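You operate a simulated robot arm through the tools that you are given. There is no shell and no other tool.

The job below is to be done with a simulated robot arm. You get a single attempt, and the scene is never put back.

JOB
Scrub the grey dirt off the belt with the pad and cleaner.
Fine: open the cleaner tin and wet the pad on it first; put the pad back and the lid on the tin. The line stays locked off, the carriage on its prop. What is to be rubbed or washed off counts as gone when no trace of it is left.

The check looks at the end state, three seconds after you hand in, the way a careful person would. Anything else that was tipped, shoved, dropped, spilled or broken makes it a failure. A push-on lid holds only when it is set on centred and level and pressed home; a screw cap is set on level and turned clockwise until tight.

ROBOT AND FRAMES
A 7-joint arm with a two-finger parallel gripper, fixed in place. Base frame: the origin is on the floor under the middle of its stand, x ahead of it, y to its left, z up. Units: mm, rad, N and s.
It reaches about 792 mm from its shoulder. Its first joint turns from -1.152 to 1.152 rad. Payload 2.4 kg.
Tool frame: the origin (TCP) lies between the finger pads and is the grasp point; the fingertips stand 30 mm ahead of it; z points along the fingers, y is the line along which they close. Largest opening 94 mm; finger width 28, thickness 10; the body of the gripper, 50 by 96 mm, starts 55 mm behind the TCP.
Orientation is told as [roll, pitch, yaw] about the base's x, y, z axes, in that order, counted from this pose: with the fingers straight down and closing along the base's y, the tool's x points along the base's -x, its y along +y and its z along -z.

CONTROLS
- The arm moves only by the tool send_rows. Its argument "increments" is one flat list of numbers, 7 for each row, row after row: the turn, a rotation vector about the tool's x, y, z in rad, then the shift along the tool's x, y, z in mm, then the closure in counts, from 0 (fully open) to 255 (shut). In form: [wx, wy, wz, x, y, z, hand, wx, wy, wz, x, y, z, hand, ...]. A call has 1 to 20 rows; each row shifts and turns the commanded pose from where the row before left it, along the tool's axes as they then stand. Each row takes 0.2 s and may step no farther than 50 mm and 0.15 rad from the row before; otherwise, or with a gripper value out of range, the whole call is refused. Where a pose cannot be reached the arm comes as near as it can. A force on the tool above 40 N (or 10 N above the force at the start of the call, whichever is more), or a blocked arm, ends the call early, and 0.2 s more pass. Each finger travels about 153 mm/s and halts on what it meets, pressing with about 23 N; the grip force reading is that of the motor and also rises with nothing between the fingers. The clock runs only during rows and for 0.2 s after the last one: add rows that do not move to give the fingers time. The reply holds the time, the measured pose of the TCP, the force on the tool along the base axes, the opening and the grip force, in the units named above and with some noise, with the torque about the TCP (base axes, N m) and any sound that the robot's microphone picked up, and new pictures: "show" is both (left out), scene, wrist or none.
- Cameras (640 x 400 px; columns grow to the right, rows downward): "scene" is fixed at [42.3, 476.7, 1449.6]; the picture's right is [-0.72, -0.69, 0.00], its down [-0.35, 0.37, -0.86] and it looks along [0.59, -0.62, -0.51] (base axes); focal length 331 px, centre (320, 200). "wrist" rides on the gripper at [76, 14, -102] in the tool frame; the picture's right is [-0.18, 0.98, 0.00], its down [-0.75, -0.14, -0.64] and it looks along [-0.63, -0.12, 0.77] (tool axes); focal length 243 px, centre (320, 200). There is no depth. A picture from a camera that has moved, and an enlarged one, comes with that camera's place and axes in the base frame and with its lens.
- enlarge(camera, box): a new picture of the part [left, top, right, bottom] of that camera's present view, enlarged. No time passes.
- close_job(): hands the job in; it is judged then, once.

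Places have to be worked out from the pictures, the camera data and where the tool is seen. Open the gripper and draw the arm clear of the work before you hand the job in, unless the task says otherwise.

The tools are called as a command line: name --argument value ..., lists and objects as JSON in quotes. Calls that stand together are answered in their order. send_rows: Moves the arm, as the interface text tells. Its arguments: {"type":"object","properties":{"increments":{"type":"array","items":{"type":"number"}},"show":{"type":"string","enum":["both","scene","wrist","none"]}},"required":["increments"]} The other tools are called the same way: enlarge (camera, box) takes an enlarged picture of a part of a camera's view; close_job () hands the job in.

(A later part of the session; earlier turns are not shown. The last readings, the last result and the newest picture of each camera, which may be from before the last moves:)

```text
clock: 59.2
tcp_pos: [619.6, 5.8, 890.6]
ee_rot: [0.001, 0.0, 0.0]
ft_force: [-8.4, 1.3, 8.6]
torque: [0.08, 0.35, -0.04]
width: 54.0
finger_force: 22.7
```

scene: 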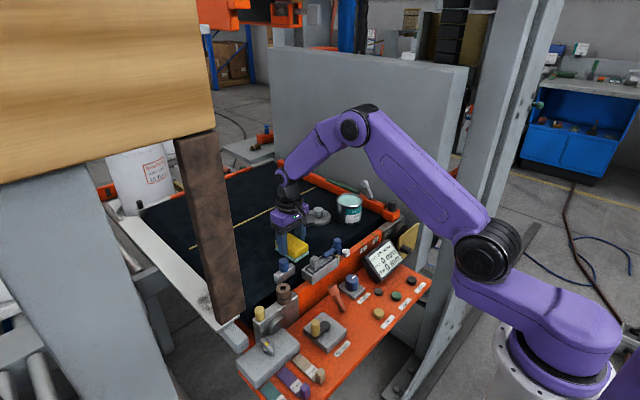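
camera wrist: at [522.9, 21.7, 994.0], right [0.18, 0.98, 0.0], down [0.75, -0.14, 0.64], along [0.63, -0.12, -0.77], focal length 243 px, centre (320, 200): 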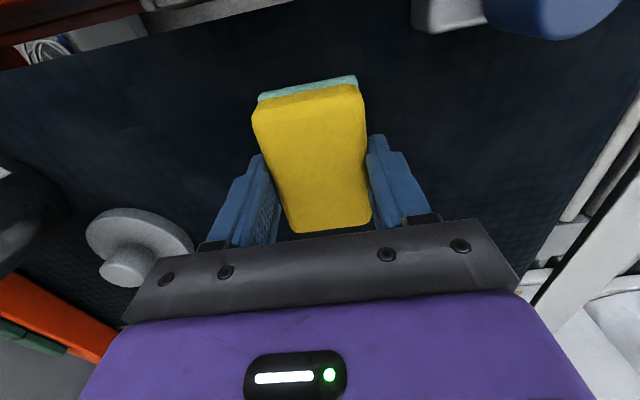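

Pressure is back at about 9 N. I'll scrub along y at x≈620 to clear the tail and the far side of the patch.

send_rows --increments '[0, 0, 0, 0, -12, 0, 200, 0, 0, 0, 0, -12, 0, 200, 0, 0, 0, 0, -12, 0, 200, 0, 0, 0, 0, 12, 0, 200, 0, 0, 0, 0, 12, 0, 200, 0, 0, 0, 0, 12, 0, 200, 0, 0, 0, 0, -12, 0, 200, 0, 0, 0, 0, -12, 0, 200, 0, 0, 0, 0, -12, 0, 200, 0, 0, 0, 0, -12, 0, 200, 0, 0, 0, 0, -12, 0, 200, 0, 0, 0, 0, -12, 0, 200, 0, 0, 0, 0, -12, 0, 200, 0, 0, 0, 0, 12, 0, 200, 0, 0, 0, 0, 12, 0, 200, 0, 0, 0, 0, -12, 0, 200, 0, 0, 0, 0, -12, 0, 200]' --show "both"

enlarge --camera "scene" --box '[250, 180, 378, 260]'

enlarge --camera "wrist" --box '[240, 0, 520, 175]'

```text
clock: 62.8
tcp_pos: [620.2, -77.5, 891.5]
ee_rot: [-0.001, 0.002, 0.003]
ft_force: [1.1, 6.9, 8.9]
torque: [0.24, -0.45, 0.3]
width: 54.0
finger_force: 22.9
camera wrist: at [543.1, -63.5, 991.8], right [0.18, 0.98, 0.0], down [0.76, -0.14, 0.64], along [0.63, -0.12, -0.77], focal length 243 px, centre (320, 200)
```

scene: 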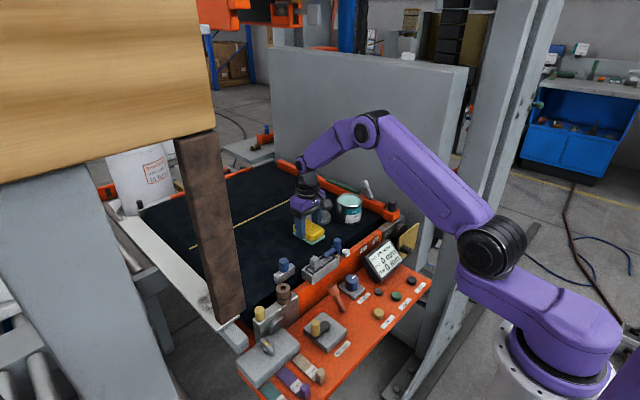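
wrist: 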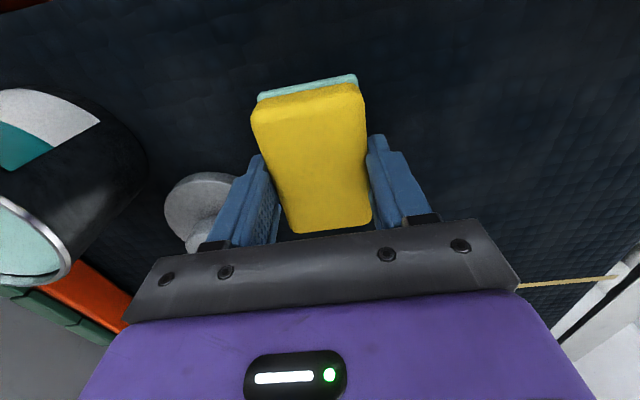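

```text
5.00 times, centred on (314, 220) of scene
camera zoom: at [42.0, 476.9, 1449.5], right [-0.72, -0.69, 0.0], down [-0.35, 0.37, -0.86], along [0.59, -0.62, -0.51], focal length 1653 px, centre (350, 100)
```

zoom: 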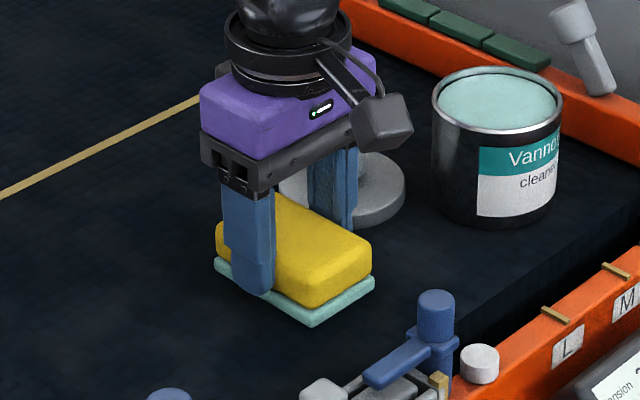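

```text
2.29 times, centred on (380, 88) of wrist
camera zoom: at [543.1, -63.5, 991.8], right [0.18, 0.98, 0.0], down [0.76, -0.14, 0.64], along [0.63, -0.12, -0.77], focal length 555 px, centre (183, 457)
```

zoom: 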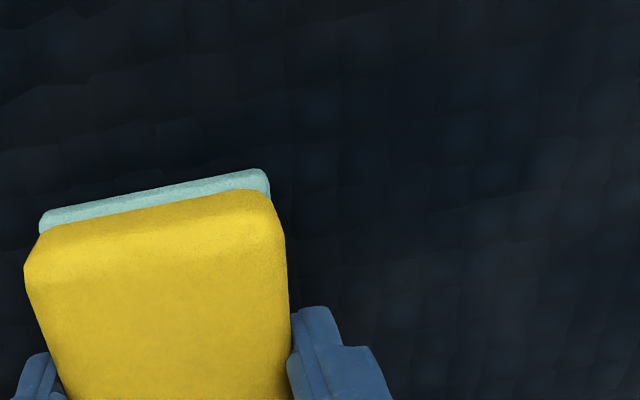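

The visible area looks clean. I'll lift the pad and move it back and up so both cameras can inspect the whole scrubbed area.

send_rows --increments '[0, 0, 0, 0, 0, -2, 200, 0, 0, 0, 0, 0, -5, 200, 0, 0, 0, 0, 0, -15, 200, 0, 0, 0, 0, 0, -25, 200, 0, 0, 0, 0, 0, -30, 200, 0, 0, 0, 20, 0, -30, 200, 0, 0, 0, 30, 0, -30, 200, 0, 0, 0, 30, 0, -30, 200, 0, 0, 0, 30, 5, -20, 200, 0, 0, 0, 30, 5, 0, 200, 0, 0, 0, 20, 5, 0, 200, 0, 0, 0, 0, 0, 0, 200]' --show "both"

enlarge --camera "scene" --box '[250, 200, 346, 260]'

enlarge --camera "wrist" --box '[180, 0, 460, 175]'

```text
clock: 65.4
tcp_pos: [462.2, -60.9, 1076.7]
ee_rot: [0.001, -0.001, 0.0]
ft_force: [-0.6, -0.8, -0.2]
torque: [0.04, 0.03, 0.01]
width: 54.1
finger_force: 22.7
camera wrist: at [387.0, -46.3, 1179.7], right [0.18, 0.98, 0.0], down [0.75, -0.14, 0.64], along [0.63, -0.12, -0.77], focal length 243 px, centre (320, 200)
```

scene: 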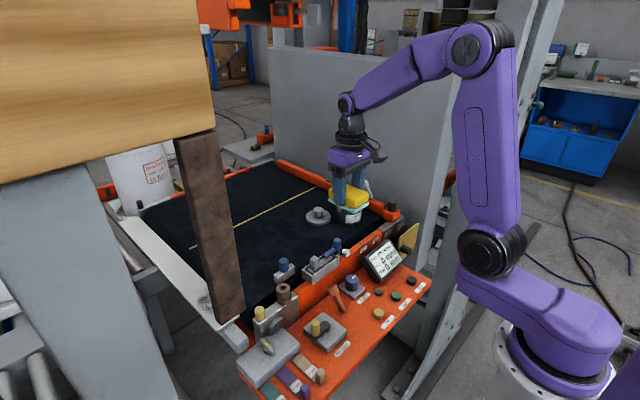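
wrist: 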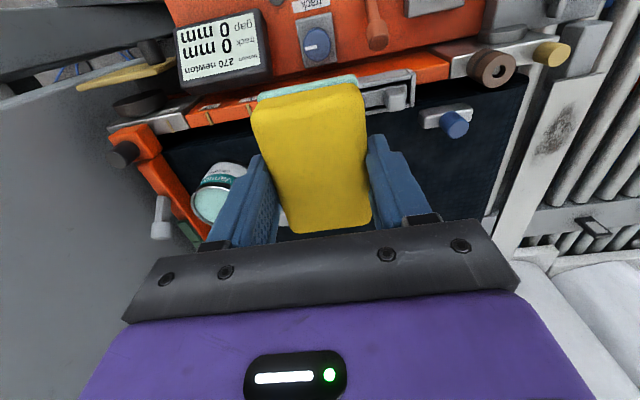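

```text
6.67 times, centred on (298, 230) of scene
camera zoom: at [42.2, 476.7, 1449.6], right [-0.72, -0.69, 0.0], down [-0.35, 0.37, -0.86], along [0.59, -0.62, -0.51], focal length 2204 px, centre (467, 0)
```

zoom: 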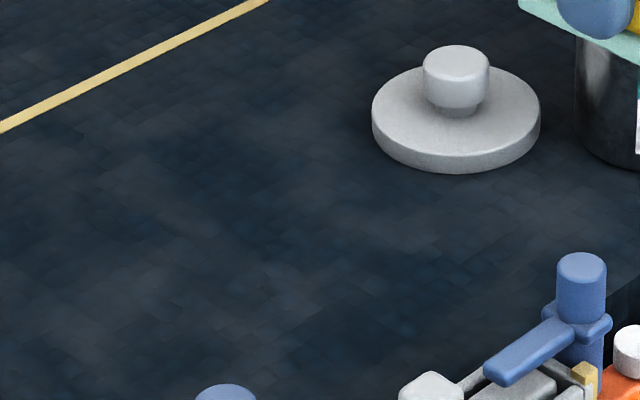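

```text
2.29 times, centred on (320, 88) of wrist
camera zoom: at [387.0, -46.3, 1179.7], right [0.18, 0.98, 0.0], down [0.75, -0.14, 0.64], along [0.63, -0.12, -0.77], focal length 555 px, centre (320, 457)
```

zoom: 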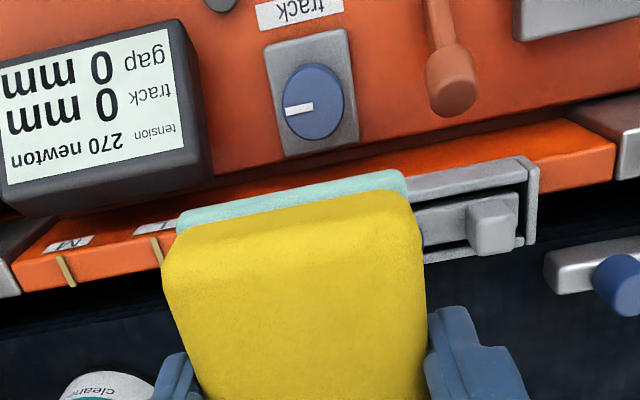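

The dirt appears gone in the scene view. I'll zoom in tighter on the scrubbed region and on an untouched belt region for comparison.

enlarge --camera "scene" --box '[270, 222, 334, 262]'

enlarge --camera "scene" --box '[225, 190, 353, 270]'

enlarge --camera "scene" --box '[170, 180, 298, 260]'

```text
10.00 times, centred on (302, 242) of scene
camera zoom: at [42.2, 476.7, 1449.6], right [-0.72, -0.69, 0.0], down [-0.35, 0.37, -0.86], along [0.59, -0.62, -0.51], focal length 3306 px, centre (500, -220)
```

zoom: 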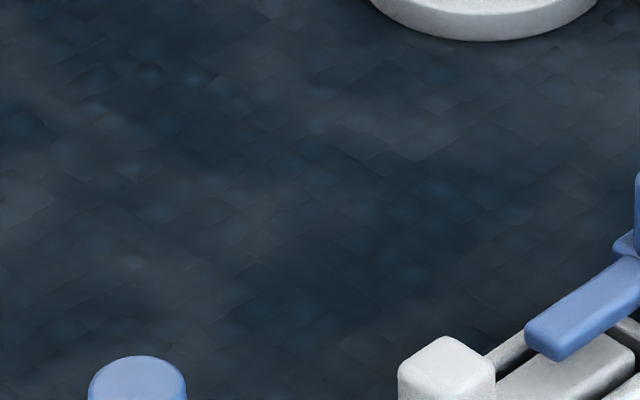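

```text
5.00 times, centred on (289, 230) of scene
camera zoom: at [42.2, 476.7, 1449.6], right [-0.72, -0.69, 0.0], down [-0.35, 0.37, -0.86], along [0.59, -0.62, -0.51], focal length 1653 px, centre (475, 50)
```

zoom: 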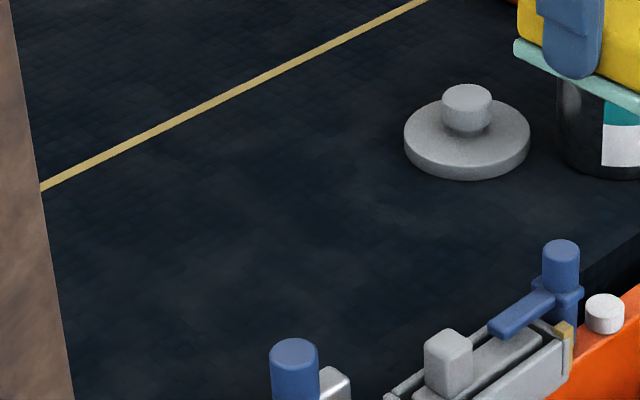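

```text
5.00 times, centred on (234, 220) of scene
camera zoom: at [42.2, 476.7, 1449.6], right [-0.72, -0.69, 0.0], down [-0.35, 0.37, -0.86], along [0.59, -0.62, -0.51], focal length 1653 px, centre (750, 100)
```

zoom: 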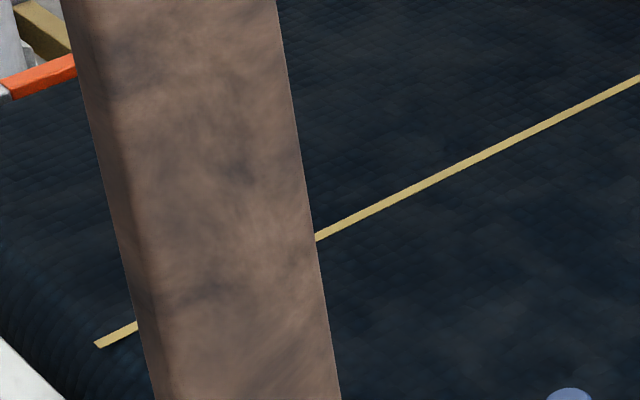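

Both views show only the belt's own mottling where the dirt was. Since no trace is allowed, I'll give the area one more full-coverage pass, moving back over it at height first and then down.

send_rows --increments '[0, 0, 0, -25, 2, 0, 200, 0, 0, 0, -30, 3, 0, 200, 0, 0, 0, -30, 3, 0, 200, 0, 0, 0, -30, 3, 10, 200, 0, 0, 0, -28, 3, 20, 200, 0, 0, 0, 0, 0, 30, 200, 0, 0, 0, 0, 0, 35, 200, 0, 0, 0, 0, 0, 35, 200, 0, 0, 0, 0, 0, 30, 200, 0, 0, 0, 0, 0, 18, 200, 0, 0, 0, 0, 0, 4, 200, 0, 0, 0, 0, 0, 0, 200]' --show "both"

enlarge --camera "wrist" --box '[100, 0, 540, 275]'

```text
clock: 68.0
tcp_pos: [603.5, -48.9, 894.7]
ee_rot: [-0.001, 0.001, -0.001]
ft_force: [-0.3, -0.3, -0.4]
torque: [0.02, -0.01, 0.0]
width: 54.0
finger_force: 23.0
camera wrist: at [527.2, -33.5, 996.4], right [0.18, 0.98, 0.0], down [0.75, -0.14, 0.64], along [0.63, -0.12, -0.77], focal length 243 px, centre (320, 200)
```

scene: 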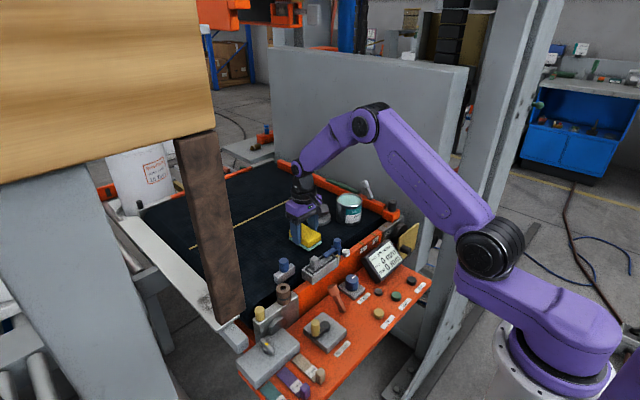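
wrist: 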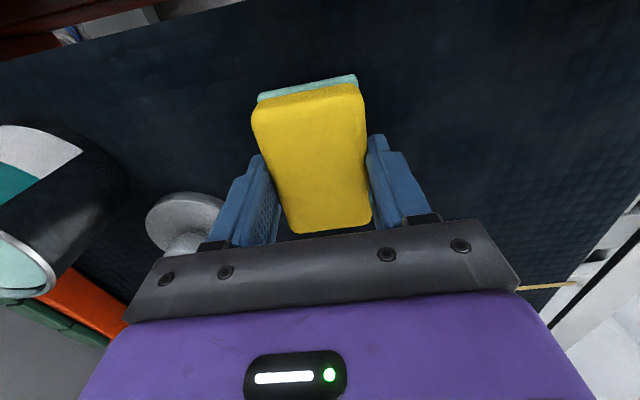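

```text
1.45 times, centred on (320, 138) of wrist
camera zoom: at [527.2, -33.5, 996.4], right [0.18, 0.98, 0.0], down [0.75, -0.14, 0.64], along [0.63, -0.12, -0.77], focal length 353 px, centre (320, 291)
```

zoom: 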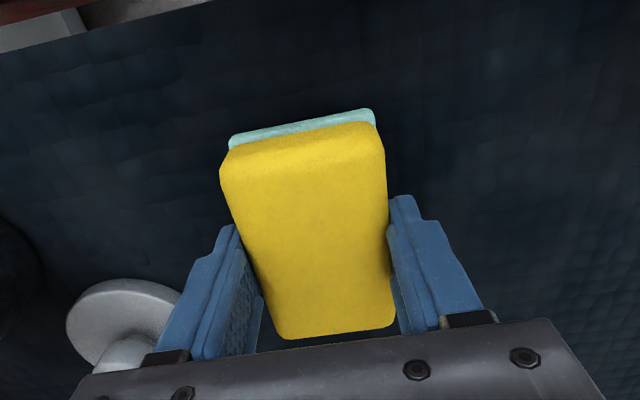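

The surroundings are clean here as well. I'll lower to contact again.

send_rows --increments '[0, 0, 0, 0, 0, 1, 200, 0, 0, 0, 0, 0, 1, 200, 0, 0, 0, 0, 0, 0, 200]' --show "none"

send_rows --increments '[0, 0, 0, 0, 0, 1, 200, 0, 0, 0, 0, 0, 0, 200]' --show "none"

```text
clock: 68.8
tcp_pos: [603.1, -49.5, 892.8]
ee_rot: [0.0, 0.0, 0.0]
ft_force: [-0.2, -0.2, -1.2]
torque: [0.02, 0.0, -0.04]
width: 54.2
finger_force: 22.5
```

```text
clock: 69.4
tcp_pos: [603.5, -49.2, 893.0]
ee_rot: [0.001, 0.0, 0.0]
ft_force: [0.3, -0.3, -0.3]
torque: [-0.02, 0.02, -0.02]
width: 53.9
finger_force: 23.5
```

send_rows --increments '[0, 0, 0, 0, 0, 1, 200, 0, 0, 0, 0, 0, 0, 200]' --show "none"

send_rows --increments '[0, 0, 0, 0, 0, 1, 200, 0, 0, 0, 0, 0, 0, 200]' --show "none"

```text
clock: 70.0
tcp_pos: [604.6, -48.5, 890.9]
ee_rot: [-0.001, 0.001, -0.001]
ft_force: [0.2, 0.1, -0.7]
torque: [-0.03, -0.01, 0.02]
width: 54.2
finger_force: 23.1
```

```text
clock: 70.6
tcp_pos: [602.9, -50.6, 890.9]
ee_rot: [-0.001, 0.0, 0.0]
ft_force: [0.5, 0.9, 0.3]
torque: [0.02, 0.0, 0.0]
width: 54.1
finger_force: 23.3
```

No contact yet; the pad has shifted up slightly in the grip. Continuing down.

send_rows --increments '[0, 0, 0, 0, 0, 1, 200, 0, 0, 0, 0, 0, 0, 200]' --show "none"

```text
clock: 71.2
tcp_pos: [603.9, -50.1, 890.5]
ee_rot: [0.0, 0.001, 0.001]
ft_force: [-2.7, 0.1, 8.1]
torque: [0.05, 0.04, -0.01]
width: 54.0
finger_force: 23.0
```

Contact at about 8 N. Running the second full-coverage pass at x≈604.

send_rows --increments '[0, 0, 0, 0, -12, 0, 200, 0, 0, 0, 0, -12, 0, 200, 0, 0, 0, 0, -12, 0, 200, 0, 0, 0, 0, -4, 0, 200, 0, 0, 0, 0, 12, 0, 200, 0, 0, 0, 0, 12, 0, 200, 0, 0, 0, 0, -12, 0, 200, 0, 0, 0, 0, -12, 0, 200, 0, 0, 0, 0, -2, 0, 200, 0, 0, 0, 0, 14, 0, 200, 0, 0, 0, 0, 14, 0, 200, 0, 0, 0, 0, 14, 0, 200, 0, 0, 0, 0, 14, 0, 200, 0, 0, 0, 0, 14, 0, 200, 0, 0, 0, 0, 14, 0, 200, 0, 0, 0, 0, 14, 0, 200]' --show "none"

```text
clock: 74.6
tcp_pos: [603.7, 5.1, 890.3]
ee_rot: [0.0, -0.002, -0.001]
ft_force: [0.6, -7.6, 9.8]
torque: [-0.23, 0.19, 0.12]
width: 53.9
finger_force: 23.3
```

Pressure is still about 10 N. Now I'll shift to x≈618 and stroke back and forth over the tail and the far side.

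send_rows --increments '[0, 0, 0, -7, 0, 0, 200, 0, 0, 0, -7, 0, 0, 200, 0, 0, 0, 0, -14, 0, 200, 0, 0, 0, 0, -14, 0, 200, 0, 0, 0, 0, 14, 0, 200, 0, 0, 0, 0, 14, 0, 200, 0, 0, 0, 0, -14, 0, 200, 0, 0, 0, 0, -14, 0, 200, 0, 0, 0, 0, -14, 0, 200, 0, 0, 0, 0, -14, 0, 200, 0, 0, 0, 0, -14, 0, 200, 0, 0, 0, 0, -14, 0, 200, 0, 0, 0, 0, 14, 0, 200, 0, 0, 0, 0, 14, 0, 200, 0, 0, 0, 0, -14, 0, 200, 0, 0, 0, 0, -10, 0, 200, 0, 0, 0, 0, 12, 0, 200]' --show "none"

send_rows --increments '[0, 0, 0, 0, 0, -2, 200, 0, 0, 0, 0, 0, -5, 200, 0, 0, 0, 0, 0, -15, 200, 0, 0, 0, 0, 0, -25, 200, 0, 0, 0, 0, 0, -30, 200, 0, 0, 0, 20, 0, -30, 200, 0, 0, 0, 30, 0, -30, 200, 0, 0, 0, 30, 0, -30, 200, 0, 0, 0, 30, 0, -20, 200, 0, 0, 0, 30, 0, 0, 200, 0, 0, 0, 20, 0, 0, 200, 0, 0, 0, 0, 0, 0, 200]' --show "both"

enlarge --camera "scene" --box '[270, 222, 334, 262]'

enlarge --camera "scene" --box '[225, 190, 353, 270]'

```text
clock: 75.4
tcp_pos: [617.1, 8.0, 890.4]
ee_rot: [0.008, 0.005, 0.007]
ft_force: [-5.0, 0.6, 7.5]
torque: [-0.16, -0.06, -0.12]
width: 54.0
finger_force: 23.0
stopped in row 3: the force on the tool passed its limit at 42 N (the readings are from after the stop); the commanded pose is now the measured one
```

```text
clock: 78.0
tcp_pos: [458.0, 6.0, 1078.7]
ee_rot: [0.007, 0.003, 0.006]
ft_force: [-0.3, -0.5, -1.5]
torque: [-0.02, -0.03, 0.01]
width: 54.2
finger_force: 22.6
camera wrist: at [380.5, 20.5, 1181.0], right [0.18, 0.98, 0.01], down [0.76, -0.14, 0.64], along [0.63, -0.11, -0.77], focal length 243 px, centre (320, 200)
```

scene: 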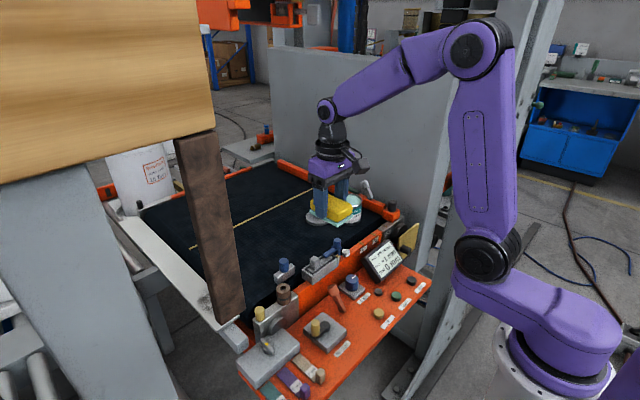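
wrist: 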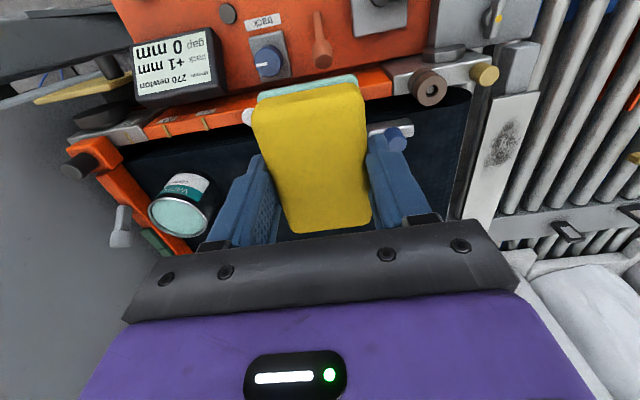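

```text
10.00 times, centred on (302, 242) of scene
camera zoom: at [42.2, 476.7, 1449.6], right [-0.72, -0.69, 0.0], down [-0.35, 0.37, -0.86], along [0.59, -0.62, -0.51], focal length 3306 px, centre (500, -220)
```

zoom: 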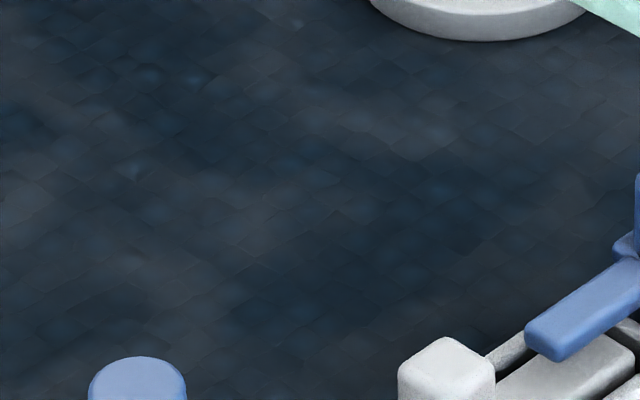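

```text
5.00 times, centred on (289, 230) of scene
camera zoom: at [42.2, 476.7, 1449.6], right [-0.72, -0.69, 0.0], down [-0.35, 0.37, -0.86], along [0.59, -0.62, -0.51], focal length 1653 px, centre (475, 50)
```

zoom: 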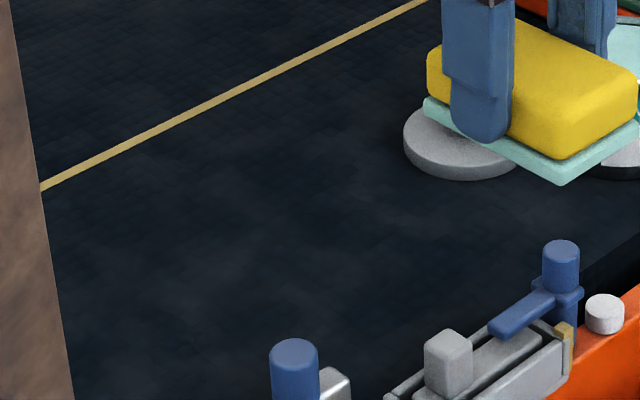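

The call stopped on a brief force spike, and the display now seems to read differently. I'll check the display and the controls before doing anything else.

enlarge --camera "wrist" --box '[110, 0, 310, 125]'

enlarge --camera "scene" --box '[350, 230, 446, 290]'

enlarge --camera "scene" --box '[240, 230, 368, 310]'

```text
3.20 times, centred on (210, 62) of wrist
camera zoom: at [380.5, 20.5, 1181.0], right [0.18, 0.98, 0.01], down [0.76, -0.14, 0.64], along [0.63, -0.11, -0.77], focal length 776 px, centre (672, 640)
```

zoom: 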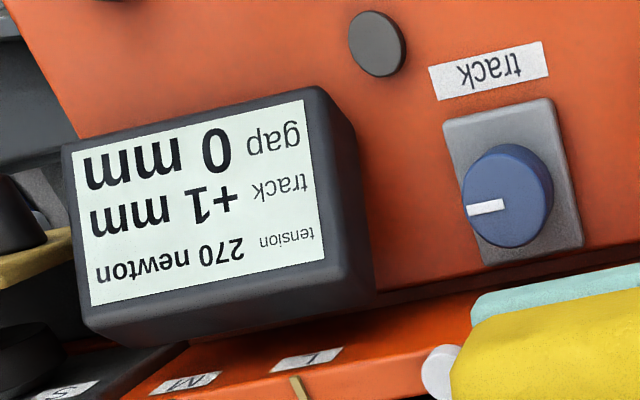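

```text
6.67 times, centred on (398, 260) of scene
camera zoom: at [42.2, 476.7, 1449.6], right [-0.72, -0.69, 0.0], down [-0.35, 0.37, -0.86], along [0.59, -0.62, -0.51], focal length 2204 px, centre (-200, -200)
```

zoom: 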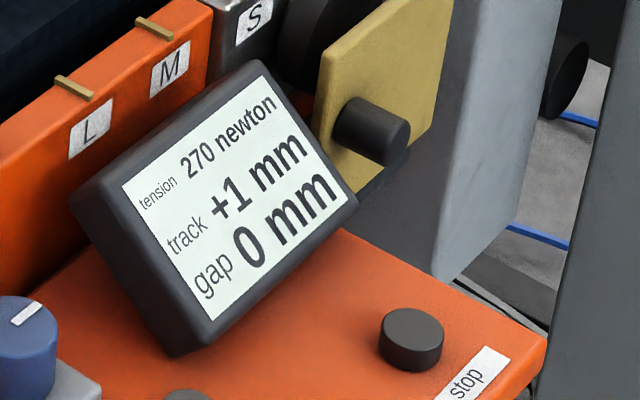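

```text
5.00 times, centred on (304, 270) of scene
camera zoom: at [42.2, 476.7, 1449.6], right [-0.72, -0.69, 0.0], down [-0.35, 0.37, -0.86], along [0.59, -0.62, -0.51], focal length 1653 px, centre (400, -150)
```

zoom: 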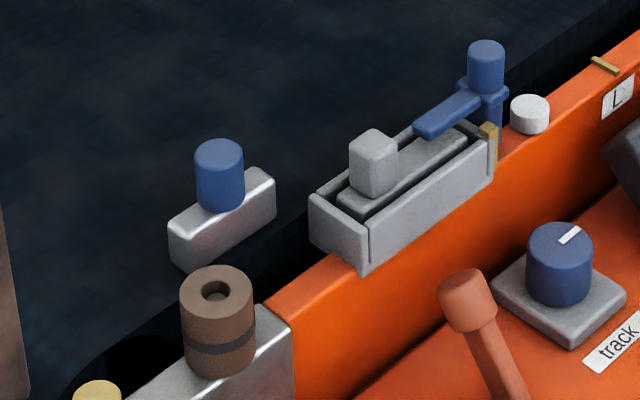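

The display reads "track +1 mm" where it read 0 earlier. I'll wait in place briefly, touching nothing, to see whether that reading fluctuates by itself.

send_rows --increments '[0, 0, 0, 0, 0, 0, 200, 0, 0, 0, 0, 0, 0, 200, 0, 0, 0, 0, 0, 0, 200, 0, 0, 0, 0, 0, 0, 200, 0, 0, 0, 0, 0, 0, 200, 0, 0, 0, 0, 0, 0, 200, 0, 0, 0, 0, 0, 0, 200, 0, 0, 0, 0, 0, 0, 200]' --show "none"

enlarge --camera "scene" --box '[350, 230, 446, 290]'

enlarge --camera "scene" --box '[100, 180, 228, 260]'

enlarge --camera "scene" --box '[180, 270, 340, 370]'

```text
clock: 79.8
tcp_pos: [457.5, 5.7, 1078.7]
ee_rot: [0.007, 0.003, 0.005]
ft_force: [-0.2, -0.2, 0.2]
torque: [0.01, -0.01, 0.01]
width: 53.9
finger_force: 23.1
```

```text
6.67 times, centred on (398, 260) of scene
camera zoom: at [42.3, 476.7, 1449.6], right [-0.72, -0.69, 0.0], down [-0.35, 0.37, -0.86], along [0.59, -0.62, -0.51], focal length 2204 px, centre (-200, -200)
```

zoom: 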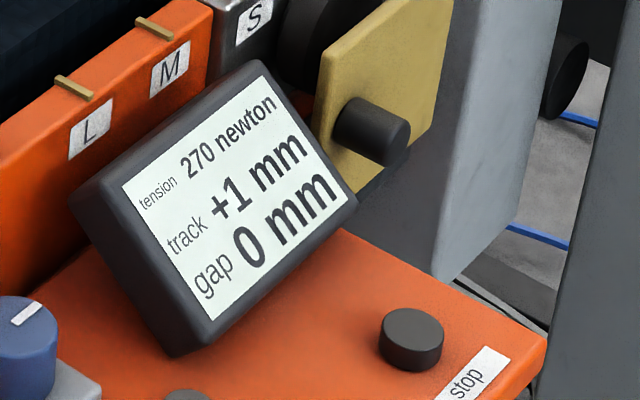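

```text
5.00 times, centred on (164, 220) of scene
camera zoom: at [42.3, 476.7, 1449.6], right [-0.72, -0.69, 0.0], down [-0.35, 0.37, -0.86], along [0.59, -0.62, -0.51], focal length 1653 px, centre (1100, 100)
```

zoom: 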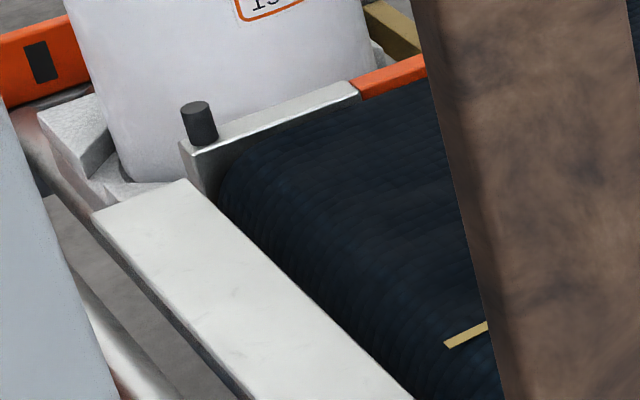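

```text
4.00 times, centred on (260, 320) of scene
camera zoom: at [42.3, 476.7, 1449.6], right [-0.72, -0.69, 0.0], down [-0.35, 0.37, -0.86], along [0.59, -0.62, -0.51], focal length 1323 px, centre (560, -280)
```

zoom: 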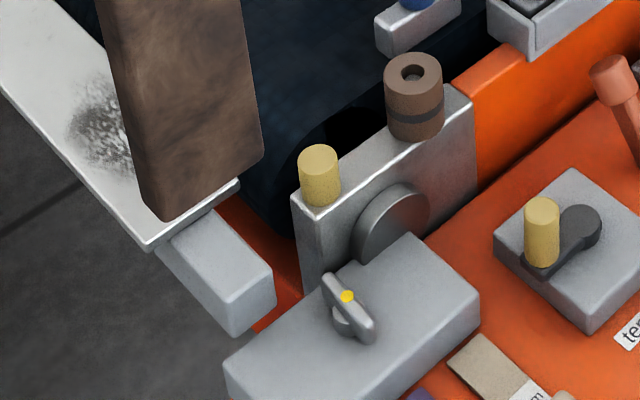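

The reading stays at +1. The belt rollers run along x, so my +x drag with pressure (net about +24 mm over both passes) probably crept the belt sideways. I'll undo that with slow, light drags in -x while watching the display. First I'll re-level the tool and return over the belt.

send_rows --increments '[0.007, -0.003, 0.0055, 0, 0, 0, 200, 0, 0, 0, -27, -6, 5, 200, 0, 0, 0, -27, -6, 5, 200, 0, 0, 0, -27, -6, 5, 200, 0, 0, 0, -27, -6, 5, 200, 0, 0, 0, -27, -6, 5, 200, 0, 0, 0, -27, -6, 5, 200, 0, 0, 0, 0, 0, 30, 200, 0, 0, 0, 0, 0, 35, 200, 0, 0, 0, 0, 0, 35, 200, 0, 0, 0, 0, 0, 30, 200, 0, 0, 0, 0, 0, 18, 200, 0, 0, 0, 0, 0, 0, 200, 0, 0, 0, 0, 0, 0, 200]' --show "both"

enlarge --camera "scene" --box '[250, 180, 378, 260]'

enlarge --camera "scene" --box '[350, 230, 446, 290]'

```text
clock: 82.8
tcp_pos: [618.1, -30.5, 899.6]
ee_rot: [0.0, -0.001, 0.004]
ft_force: [0.1, 0.5, -0.1]
torque: [0.01, 0.01, -0.01]
width: 53.9
finger_force: 23.1
camera wrist: at [542.6, -16.0, 1001.0], right [0.18, 0.98, 0.0], down [0.75, -0.14, 0.64], along [0.63, -0.12, -0.77], focal length 243 px, centre (320, 200)
```

scene: 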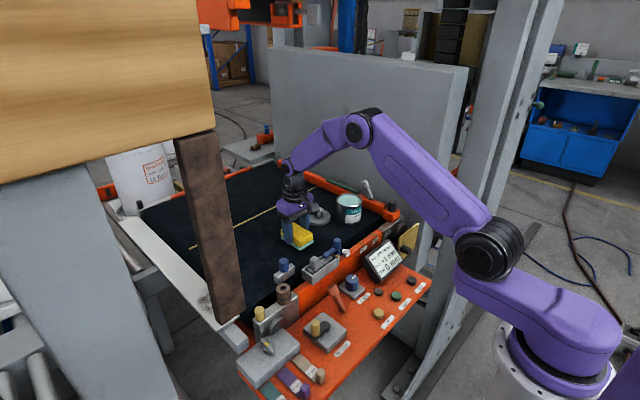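
wrist: 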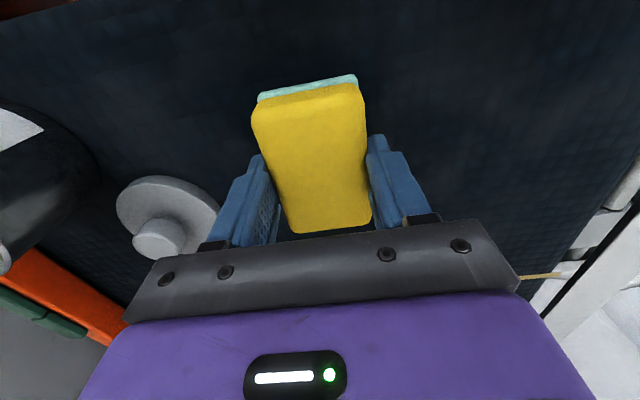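

```text
5.00 times, centred on (314, 220) of scene
camera zoom: at [42.3, 476.7, 1449.6], right [-0.72, -0.69, 0.0], down [-0.35, 0.37, -0.86], along [0.59, -0.62, -0.51], focal length 1653 px, centre (350, 100)
```

zoom: 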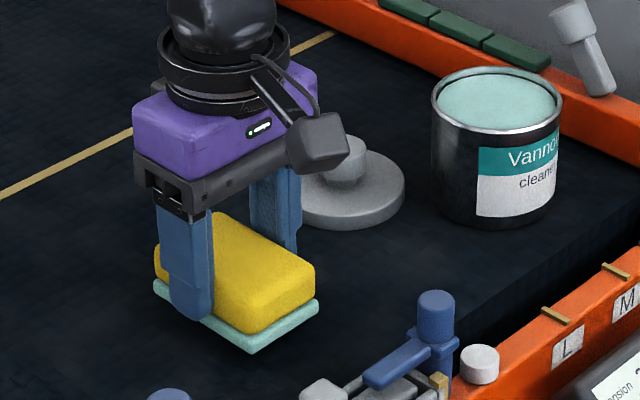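

```text
6.67 times, centred on (398, 260) of scene
camera zoom: at [42.3, 476.7, 1449.6], right [-0.72, -0.69, 0.0], down [-0.35, 0.37, -0.86], along [0.59, -0.62, -0.51], focal length 2204 px, centre (-200, -200)
```

zoom: 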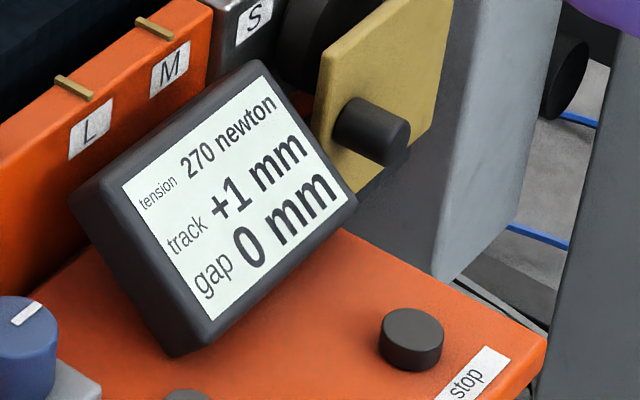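

Back over the belt and level; the display still reads +1. Lowering to light contact.

send_rows --increments '[0, 0, 0, 0, 0, 5, 200, 0, 0, 0, 0, 0, 3, 200, 0, 0, 0, 0, 0, 0, 200]' --show "none"

send_rows --increments '[0, 0, 0, 0, 0, 1, 200, 0, 0, 0, 0, 0, 0, 200]' --show "none"

```text
clock: 83.6
tcp_pos: [619.9, -30.5, 891.2]
ee_rot: [0.0, 0.001, 0.002]
ft_force: [-0.7, -1.5, -0.7]
torque: [-0.03, -0.01, 0.0]
width: 54.1
finger_force: 22.9
```

```text
clock: 84.2
tcp_pos: [619.7, -29.6, 889.9]
ee_rot: [-0.002, 0.001, -0.001]
ft_force: [-1.5, -2.7, 4.4]
torque: [-0.02, 0.19, 0.04]
width: 54.0
finger_force: 23.4
```

Contact at 4.4 N. I'll add a little pressure, then drag slowly in -x (3 mm per row) and read the display.

send_rows --increments '[0, 0, 0, 0, 0, 0.6, 200, 0, 0, 0, 3, 0, 0, 200, 0, 0, 0, 3, 0, 0, 200, 0, 0, 0, 3, 0, 0, 200, 0, 0, 0, 3, 0, 0, 200]' --show "none"

enlarge --camera "scene" --box '[350, 230, 446, 290]'

```text
clock: 85.4
tcp_pos: [610.1, -28.8, 889.6]
ee_rot: [0.001, -0.003, 0.002]
ft_force: [11.0, 1.7, 13.6]
torque: [0.13, 0.16, -0.1]
width: 53.7
finger_force: 22.5
```

```text
6.67 times, centred on (398, 260) of scene
camera zoom: at [42.3, 476.8, 1449.5], right [-0.72, -0.69, 0.0], down [-0.35, 0.37, -0.86], along [0.59, -0.62, -0.51], focal length 2204 px, centre (-200, -200)
```

zoom: 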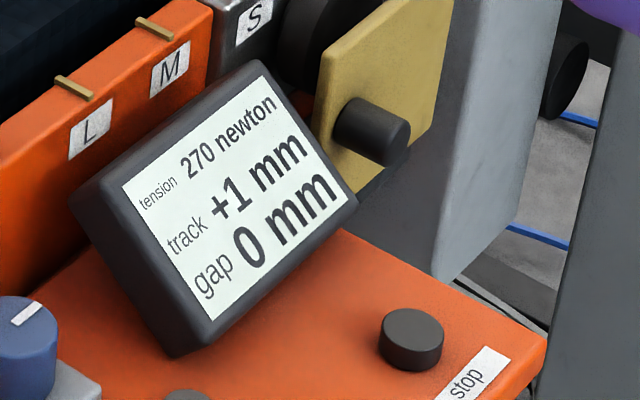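

Force is about 11 N in x and the display is unchanged so far. I'll continue the slow -x drag.

send_rows --increments '[0, 0, 0, 3, 0, 0, 200, 0, 0, 0, 3, 0, 0, 200, 0, 0, 0, 3, 0, 0, 200, 0, 0, 0, 3, 0, 0, 200, 0, 0, 0, 3, 0, 0, 200]' --show "none"

enlarge --camera "scene" --box '[350, 230, 446, 290]'

```text
clock: 86.6
tcp_pos: [592.3, -30.7, 889.9]
ee_rot: [-0.003, 0.0, 0.002]
ft_force: [8.4, -1.0, 10.8]
torque: [-0.02, -0.25, -0.08]
width: 53.9
finger_force: 23.1
```

```text
6.67 times, centred on (398, 260) of scene
camera zoom: at [42.3, 476.7, 1449.6], right [-0.72, -0.69, 0.0], down [-0.35, 0.37, -0.86], along [0.59, -0.62, -0.51], focal length 2204 px, centre (-200, -200)
```

zoom: 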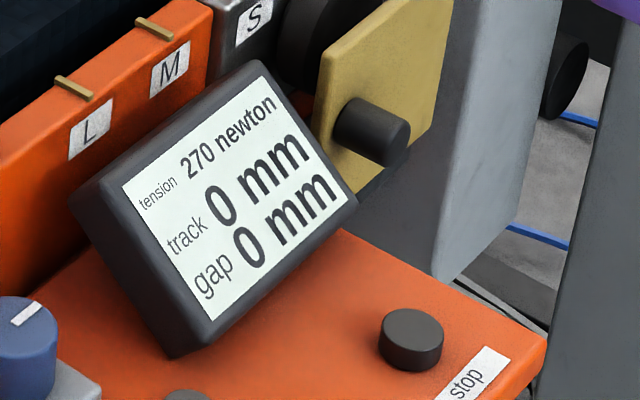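

Confirmed: the belt had crept, and the display is back to "track 0 mm". I'll lift the pad straight up now with no more dragging, and inspect the belt.

send_rows --increments '[0, 0, 0, 0, 0, -1, 200, 0, 0, 0, 0, 0, -2, 200, 0, 0, 0, 0, 0, -5, 200, 0, 0, 0, 0, 0, -15, 200, 0, 0, 0, 0, 0, -25, 200, 0, 0, 0, -6, 20, -30, 200, 0, 0, 0, -6, 25, -20, 200, 0, 0, 0, -6, 25, 0, 200, 0, 0, 0, -6, 25, 0, 200, 0, 0, 0, -6, 25, 0, 200, 0, 0, 0, -6, 10, 0, 200, 0, 0, 0, 0, 0, 0, 200, 0, 0, 0, 0, 0, 0, 200]' --show "both"

enlarge --camera "wrist" --box '[60, 0, 300, 150]'

enlarge --camera "scene" --box '[262, 200, 358, 260]'

enlarge --camera "scene" --box '[350, 230, 446, 290]'

```text
clock: 89.4
tcp_pos: [628.6, 100.5, 986.4]
ee_rot: [-0.002, -0.001, 0.001]
ft_force: [0.1, -0.4, -0.3]
torque: [-0.03, 0.0, 0.01]
width: 53.7
finger_force: 22.9
camera wrist: at [551.8, 115.6, 1087.8], right [0.18, 0.98, 0.0], down [0.75, -0.14, 0.64], along [0.63, -0.12, -0.77], focal length 243 px, centre (320, 200)
```

scene: 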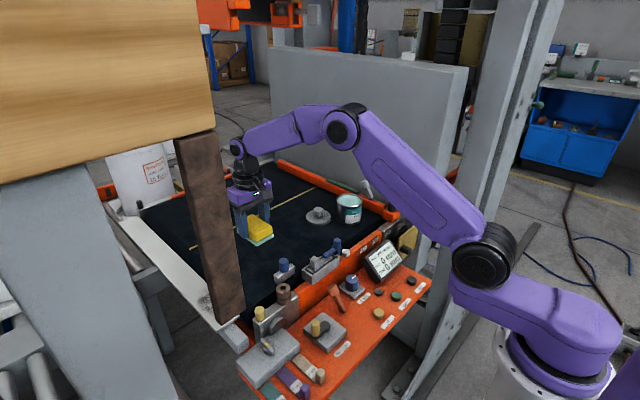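
wrist: 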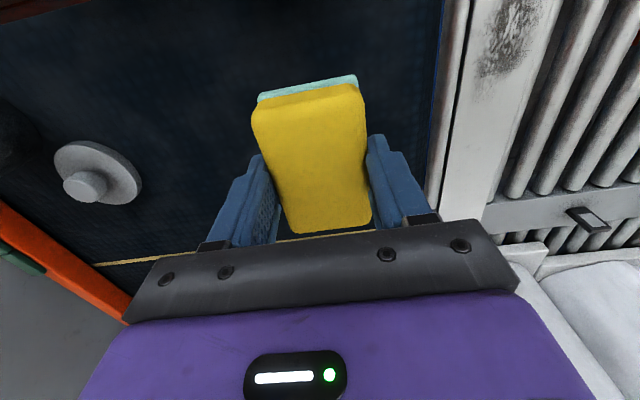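

```text
2.67 times, centred on (180, 75) of wrist
camera zoom: at [551.8, 115.6, 1087.8], right [0.18, 0.98, 0.0], down [0.75, -0.14, 0.64], along [0.63, -0.12, -0.77], focal length 647 px, centre (693, 533)
```

zoom: 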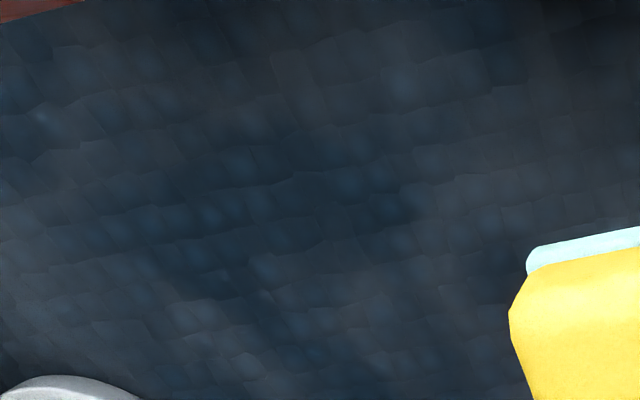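

```text
6.67 times, centred on (310, 230) of scene
camera zoom: at [42.3, 476.7, 1449.6], right [-0.72, -0.69, 0.0], down [-0.35, 0.37, -0.86], along [0.59, -0.62, -0.51], focal length 2204 px, centre (387, 0)
```

zoom: 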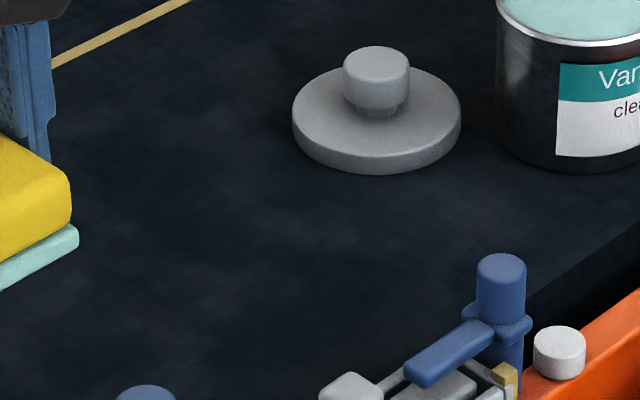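

```text
6.67 times, centred on (398, 260) of scene
camera zoom: at [42.3, 476.7, 1449.6], right [-0.72, -0.69, 0.0], down [-0.35, 0.37, -0.86], along [0.59, -0.62, -0.51], focal length 2204 px, centre (-200, -200)
```

zoom: 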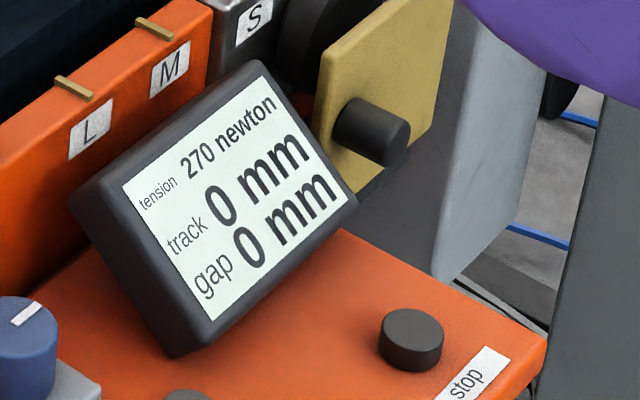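

The scrubbed area shows only clean belt weave, and the display reads track 0, tension 270, gap 0. Now I'll put the pad back: rotate to its original yaw and lower over its home spot.

send_rows --increments '[0, 0, 0.105, 0, 0, 0, 200, 0, 0, 0, 0, -1, 20, 200, 0, 0, 0, 0, 0, 25, 200, 0, 0, 0, 0, 0, 25, 200, 0, 0, 0, 0, 0, 15, 200, 0, 0, 0, 0, 0, 6, 200, 0, 0, 0, 0, 0, 0, 200]' --show "none"

send_rows --increments '[0, 0, 0, 0, 0, 1, 200, 0, 0, 0, 0, 0, 1, 200, 0, 0, 0, 0, 0, 0, 200]' --show "none"

enlarge --camera "scene" --box '[200, 200, 328, 280]'

```text
clock: 91.0
tcp_pos: [628.5, 99.6, 895.2]
ee_rot: [0.0, 0.001, -0.104]
ft_force: [-0.2, -0.4, 0.5]
torque: [-0.02, -0.01, -0.03]
width: 53.9
finger_force: 23.1
```

```text
clock: 91.8
tcp_pos: [628.5, 98.7, 892.9]
ee_rot: [-0.002, -0.001, -0.103]
ft_force: [0.7, 0.3, -0.4]
torque: [-0.01, 0.01, 0.0]
width: 53.9
finger_force: 22.7
```

```text
5.00 times, centred on (264, 240) of scene
camera zoom: at [42.3, 476.7, 1449.6], right [-0.72, -0.69, 0.0], down [-0.35, 0.37, -0.86], along [0.59, -0.62, -0.51], focal length 1653 px, centre (600, 0)
```

zoom: 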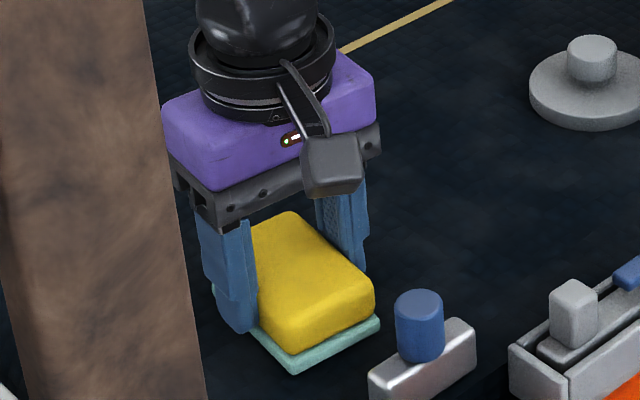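

The pad is over its home spot and matches the original view. Lowering in 1 mm steps to contact.

send_rows --increments '[0, 0, 0, 0, 0, 1, 200, 0, 0, 0, 0, 0, 0, 200]' --show "none"

send_rows --increments '[0, 0, 0, 0, 0, 1, 200, 0, 0, 0, 0, 0, 0, 200]' --show "none"

```text
clock: 92.4
tcp_pos: [629.3, 99.1, 892.5]
ee_rot: [-0.002, 0.0, -0.104]
ft_force: [0.1, -0.8, -0.2]
torque: [0.0, -0.03, -0.01]
width: 53.6
finger_force: 23.1
```

```text
clock: 93.0
tcp_pos: [629.8, 97.6, 891.6]
ee_rot: [0.0, 0.0, -0.102]
ft_force: [0.7, 0.1, -0.1]
torque: [-0.01, 0.01, 0.01]
width: 54.0
finger_force: 23.5
```

send_rows --increments '[0, 0, 0, 0, 0, 1, 200, 0, 0, 0, 0, 0, 0, 200]' --show "none"

send_rows --increments '[0, 0, 0, 0, 0, 0.7, 200, 0, 0, 0, 0, 0, 0, 200]' --show "none"

```text
clock: 93.6
tcp_pos: [629.7, 98.8, 890.4]
ee_rot: [-0.002, 0.0, -0.101]
ft_force: [0.1, 0.3, -0.9]
torque: [-0.03, -0.02, 0.02]
width: 53.9
finger_force: 23.3
```

```text
clock: 94.2
tcp_pos: [628.1, 98.9, 890.4]
ee_rot: [-0.003, 0.001, -0.105]
ft_force: [0.4, 1.2, -0.1]
torque: [0.0, -0.01, 0.01]
width: 53.8
finger_force: 22.6
```

send_rows --increments '[0, 0, 0, 0, 0, 0.7, 200, 0, 0, 0, 0, 0, 0, 200]' --show "none"

enlarge --camera "scene" --box '[232, 220, 296, 260]'

```text
clock: 94.8
tcp_pos: [630.7, 98.7, 890.2]
ee_rot: [0.001, -0.001, -0.102]
ft_force: [-3.3, -1.0, 6.8]
torque: [0.01, 0.12, 0.01]
width: 54.0
finger_force: 23.2
```

```text
10.00 times, centred on (264, 240) of scene
camera zoom: at [42.0, 476.7, 1449.6], right [-0.72, -0.69, 0.0], down [-0.35, 0.37, -0.86], along [0.59, -0.62, -0.51], focal length 3306 px, centre (880, -200)
```

zoom: 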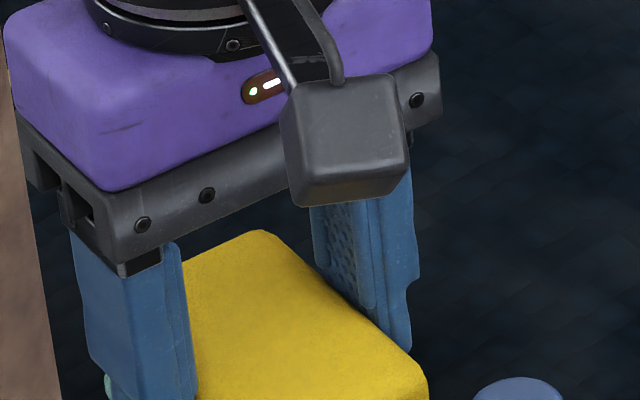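

The pad is seated with 6.8 N contact. I'll release it slowly and rise straight up.

send_rows --increments '[0, 0, 0, 0, 0, 0, 110, 0, 0, 0, 0, 0, 0, 95, 0, 0, 0, 0, 0, 0, 70, 0, 0, 0, 0, 0, 0, 30, 0, 0, 0, 0, 0, 0, 0, 0, 0, 0, 0, 0, -10, 0, 0, 0, 0, 0, 0, -20, 0, 0, 0, 0, 0, 0, -25, 0, 0, 0, 0, 0, 0, -30, 0, 0, 0, 0, 0, 0, -30, 0, 0, 0, -0.105, 0, 0, 0, 0, 0, 0, 0, 0, 0, 0, 0]' --show "both"

enlarge --camera "scene" --box '[226, 220, 322, 280]'

enlarge --camera "wrist" --box '[60, 0, 380, 200]'

enlarge --camera "scene" --box '[350, 230, 446, 290]'

```text
clock: 97.4
tcp_pos: [630.2, 98.0, 1004.5]
ee_rot: [0.0, 0.001, 0.002]
ft_force: [0.7, 0.4, 0.7]
torque: [0.03, 0.01, 0.0]
width: 93.9
finger_force: 0.1
camera wrist: at [553.3, 113.3, 1106.4], right [0.18, 0.98, 0.0], down [0.75, -0.14, 0.64], along [0.63, -0.12, -0.77], focal length 243 px, centre (320, 200)
```

scene: 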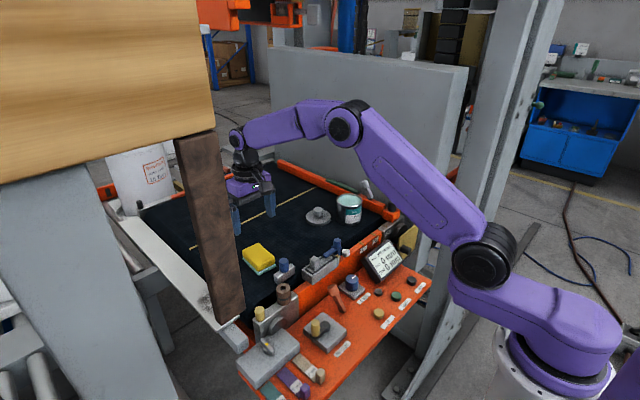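
wrist: 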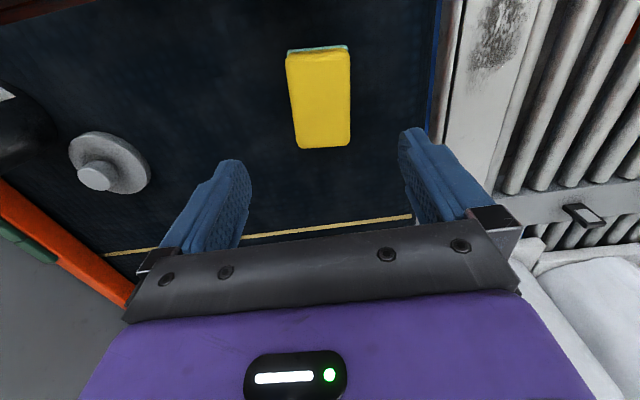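

```text
6.67 times, centred on (274, 250) of scene
camera zoom: at [42.2, 476.7, 1449.6], right [-0.72, -0.69, 0.0], down [-0.35, 0.37, -0.86], along [0.59, -0.62, -0.51], focal length 2204 px, centre (627, -133)
```

zoom: 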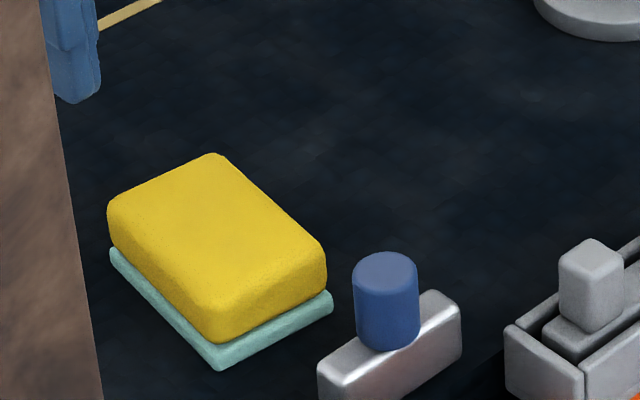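

```text
2.00 times, centred on (220, 100) of wrist
camera zoom: at [553.3, 113.3, 1106.4], right [0.18, 0.98, 0.0], down [0.75, -0.14, 0.64], along [0.63, -0.12, -0.77], focal length 485 px, centre (520, 400)
```

zoom: 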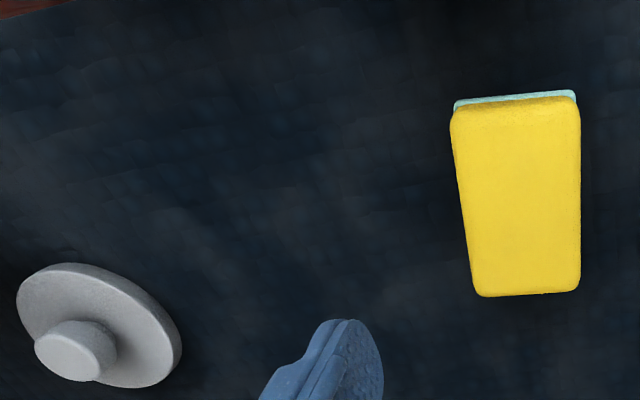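

```text
6.67 times, centred on (398, 260) of scene
camera zoom: at [42.2, 476.7, 1449.6], right [-0.72, -0.69, 0.0], down [-0.35, 0.37, -0.86], along [0.59, -0.62, -0.51], focal length 2204 px, centre (-200, -200)
```

zoom: 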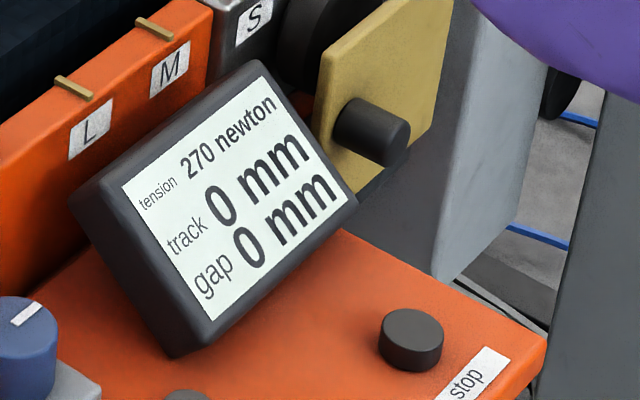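

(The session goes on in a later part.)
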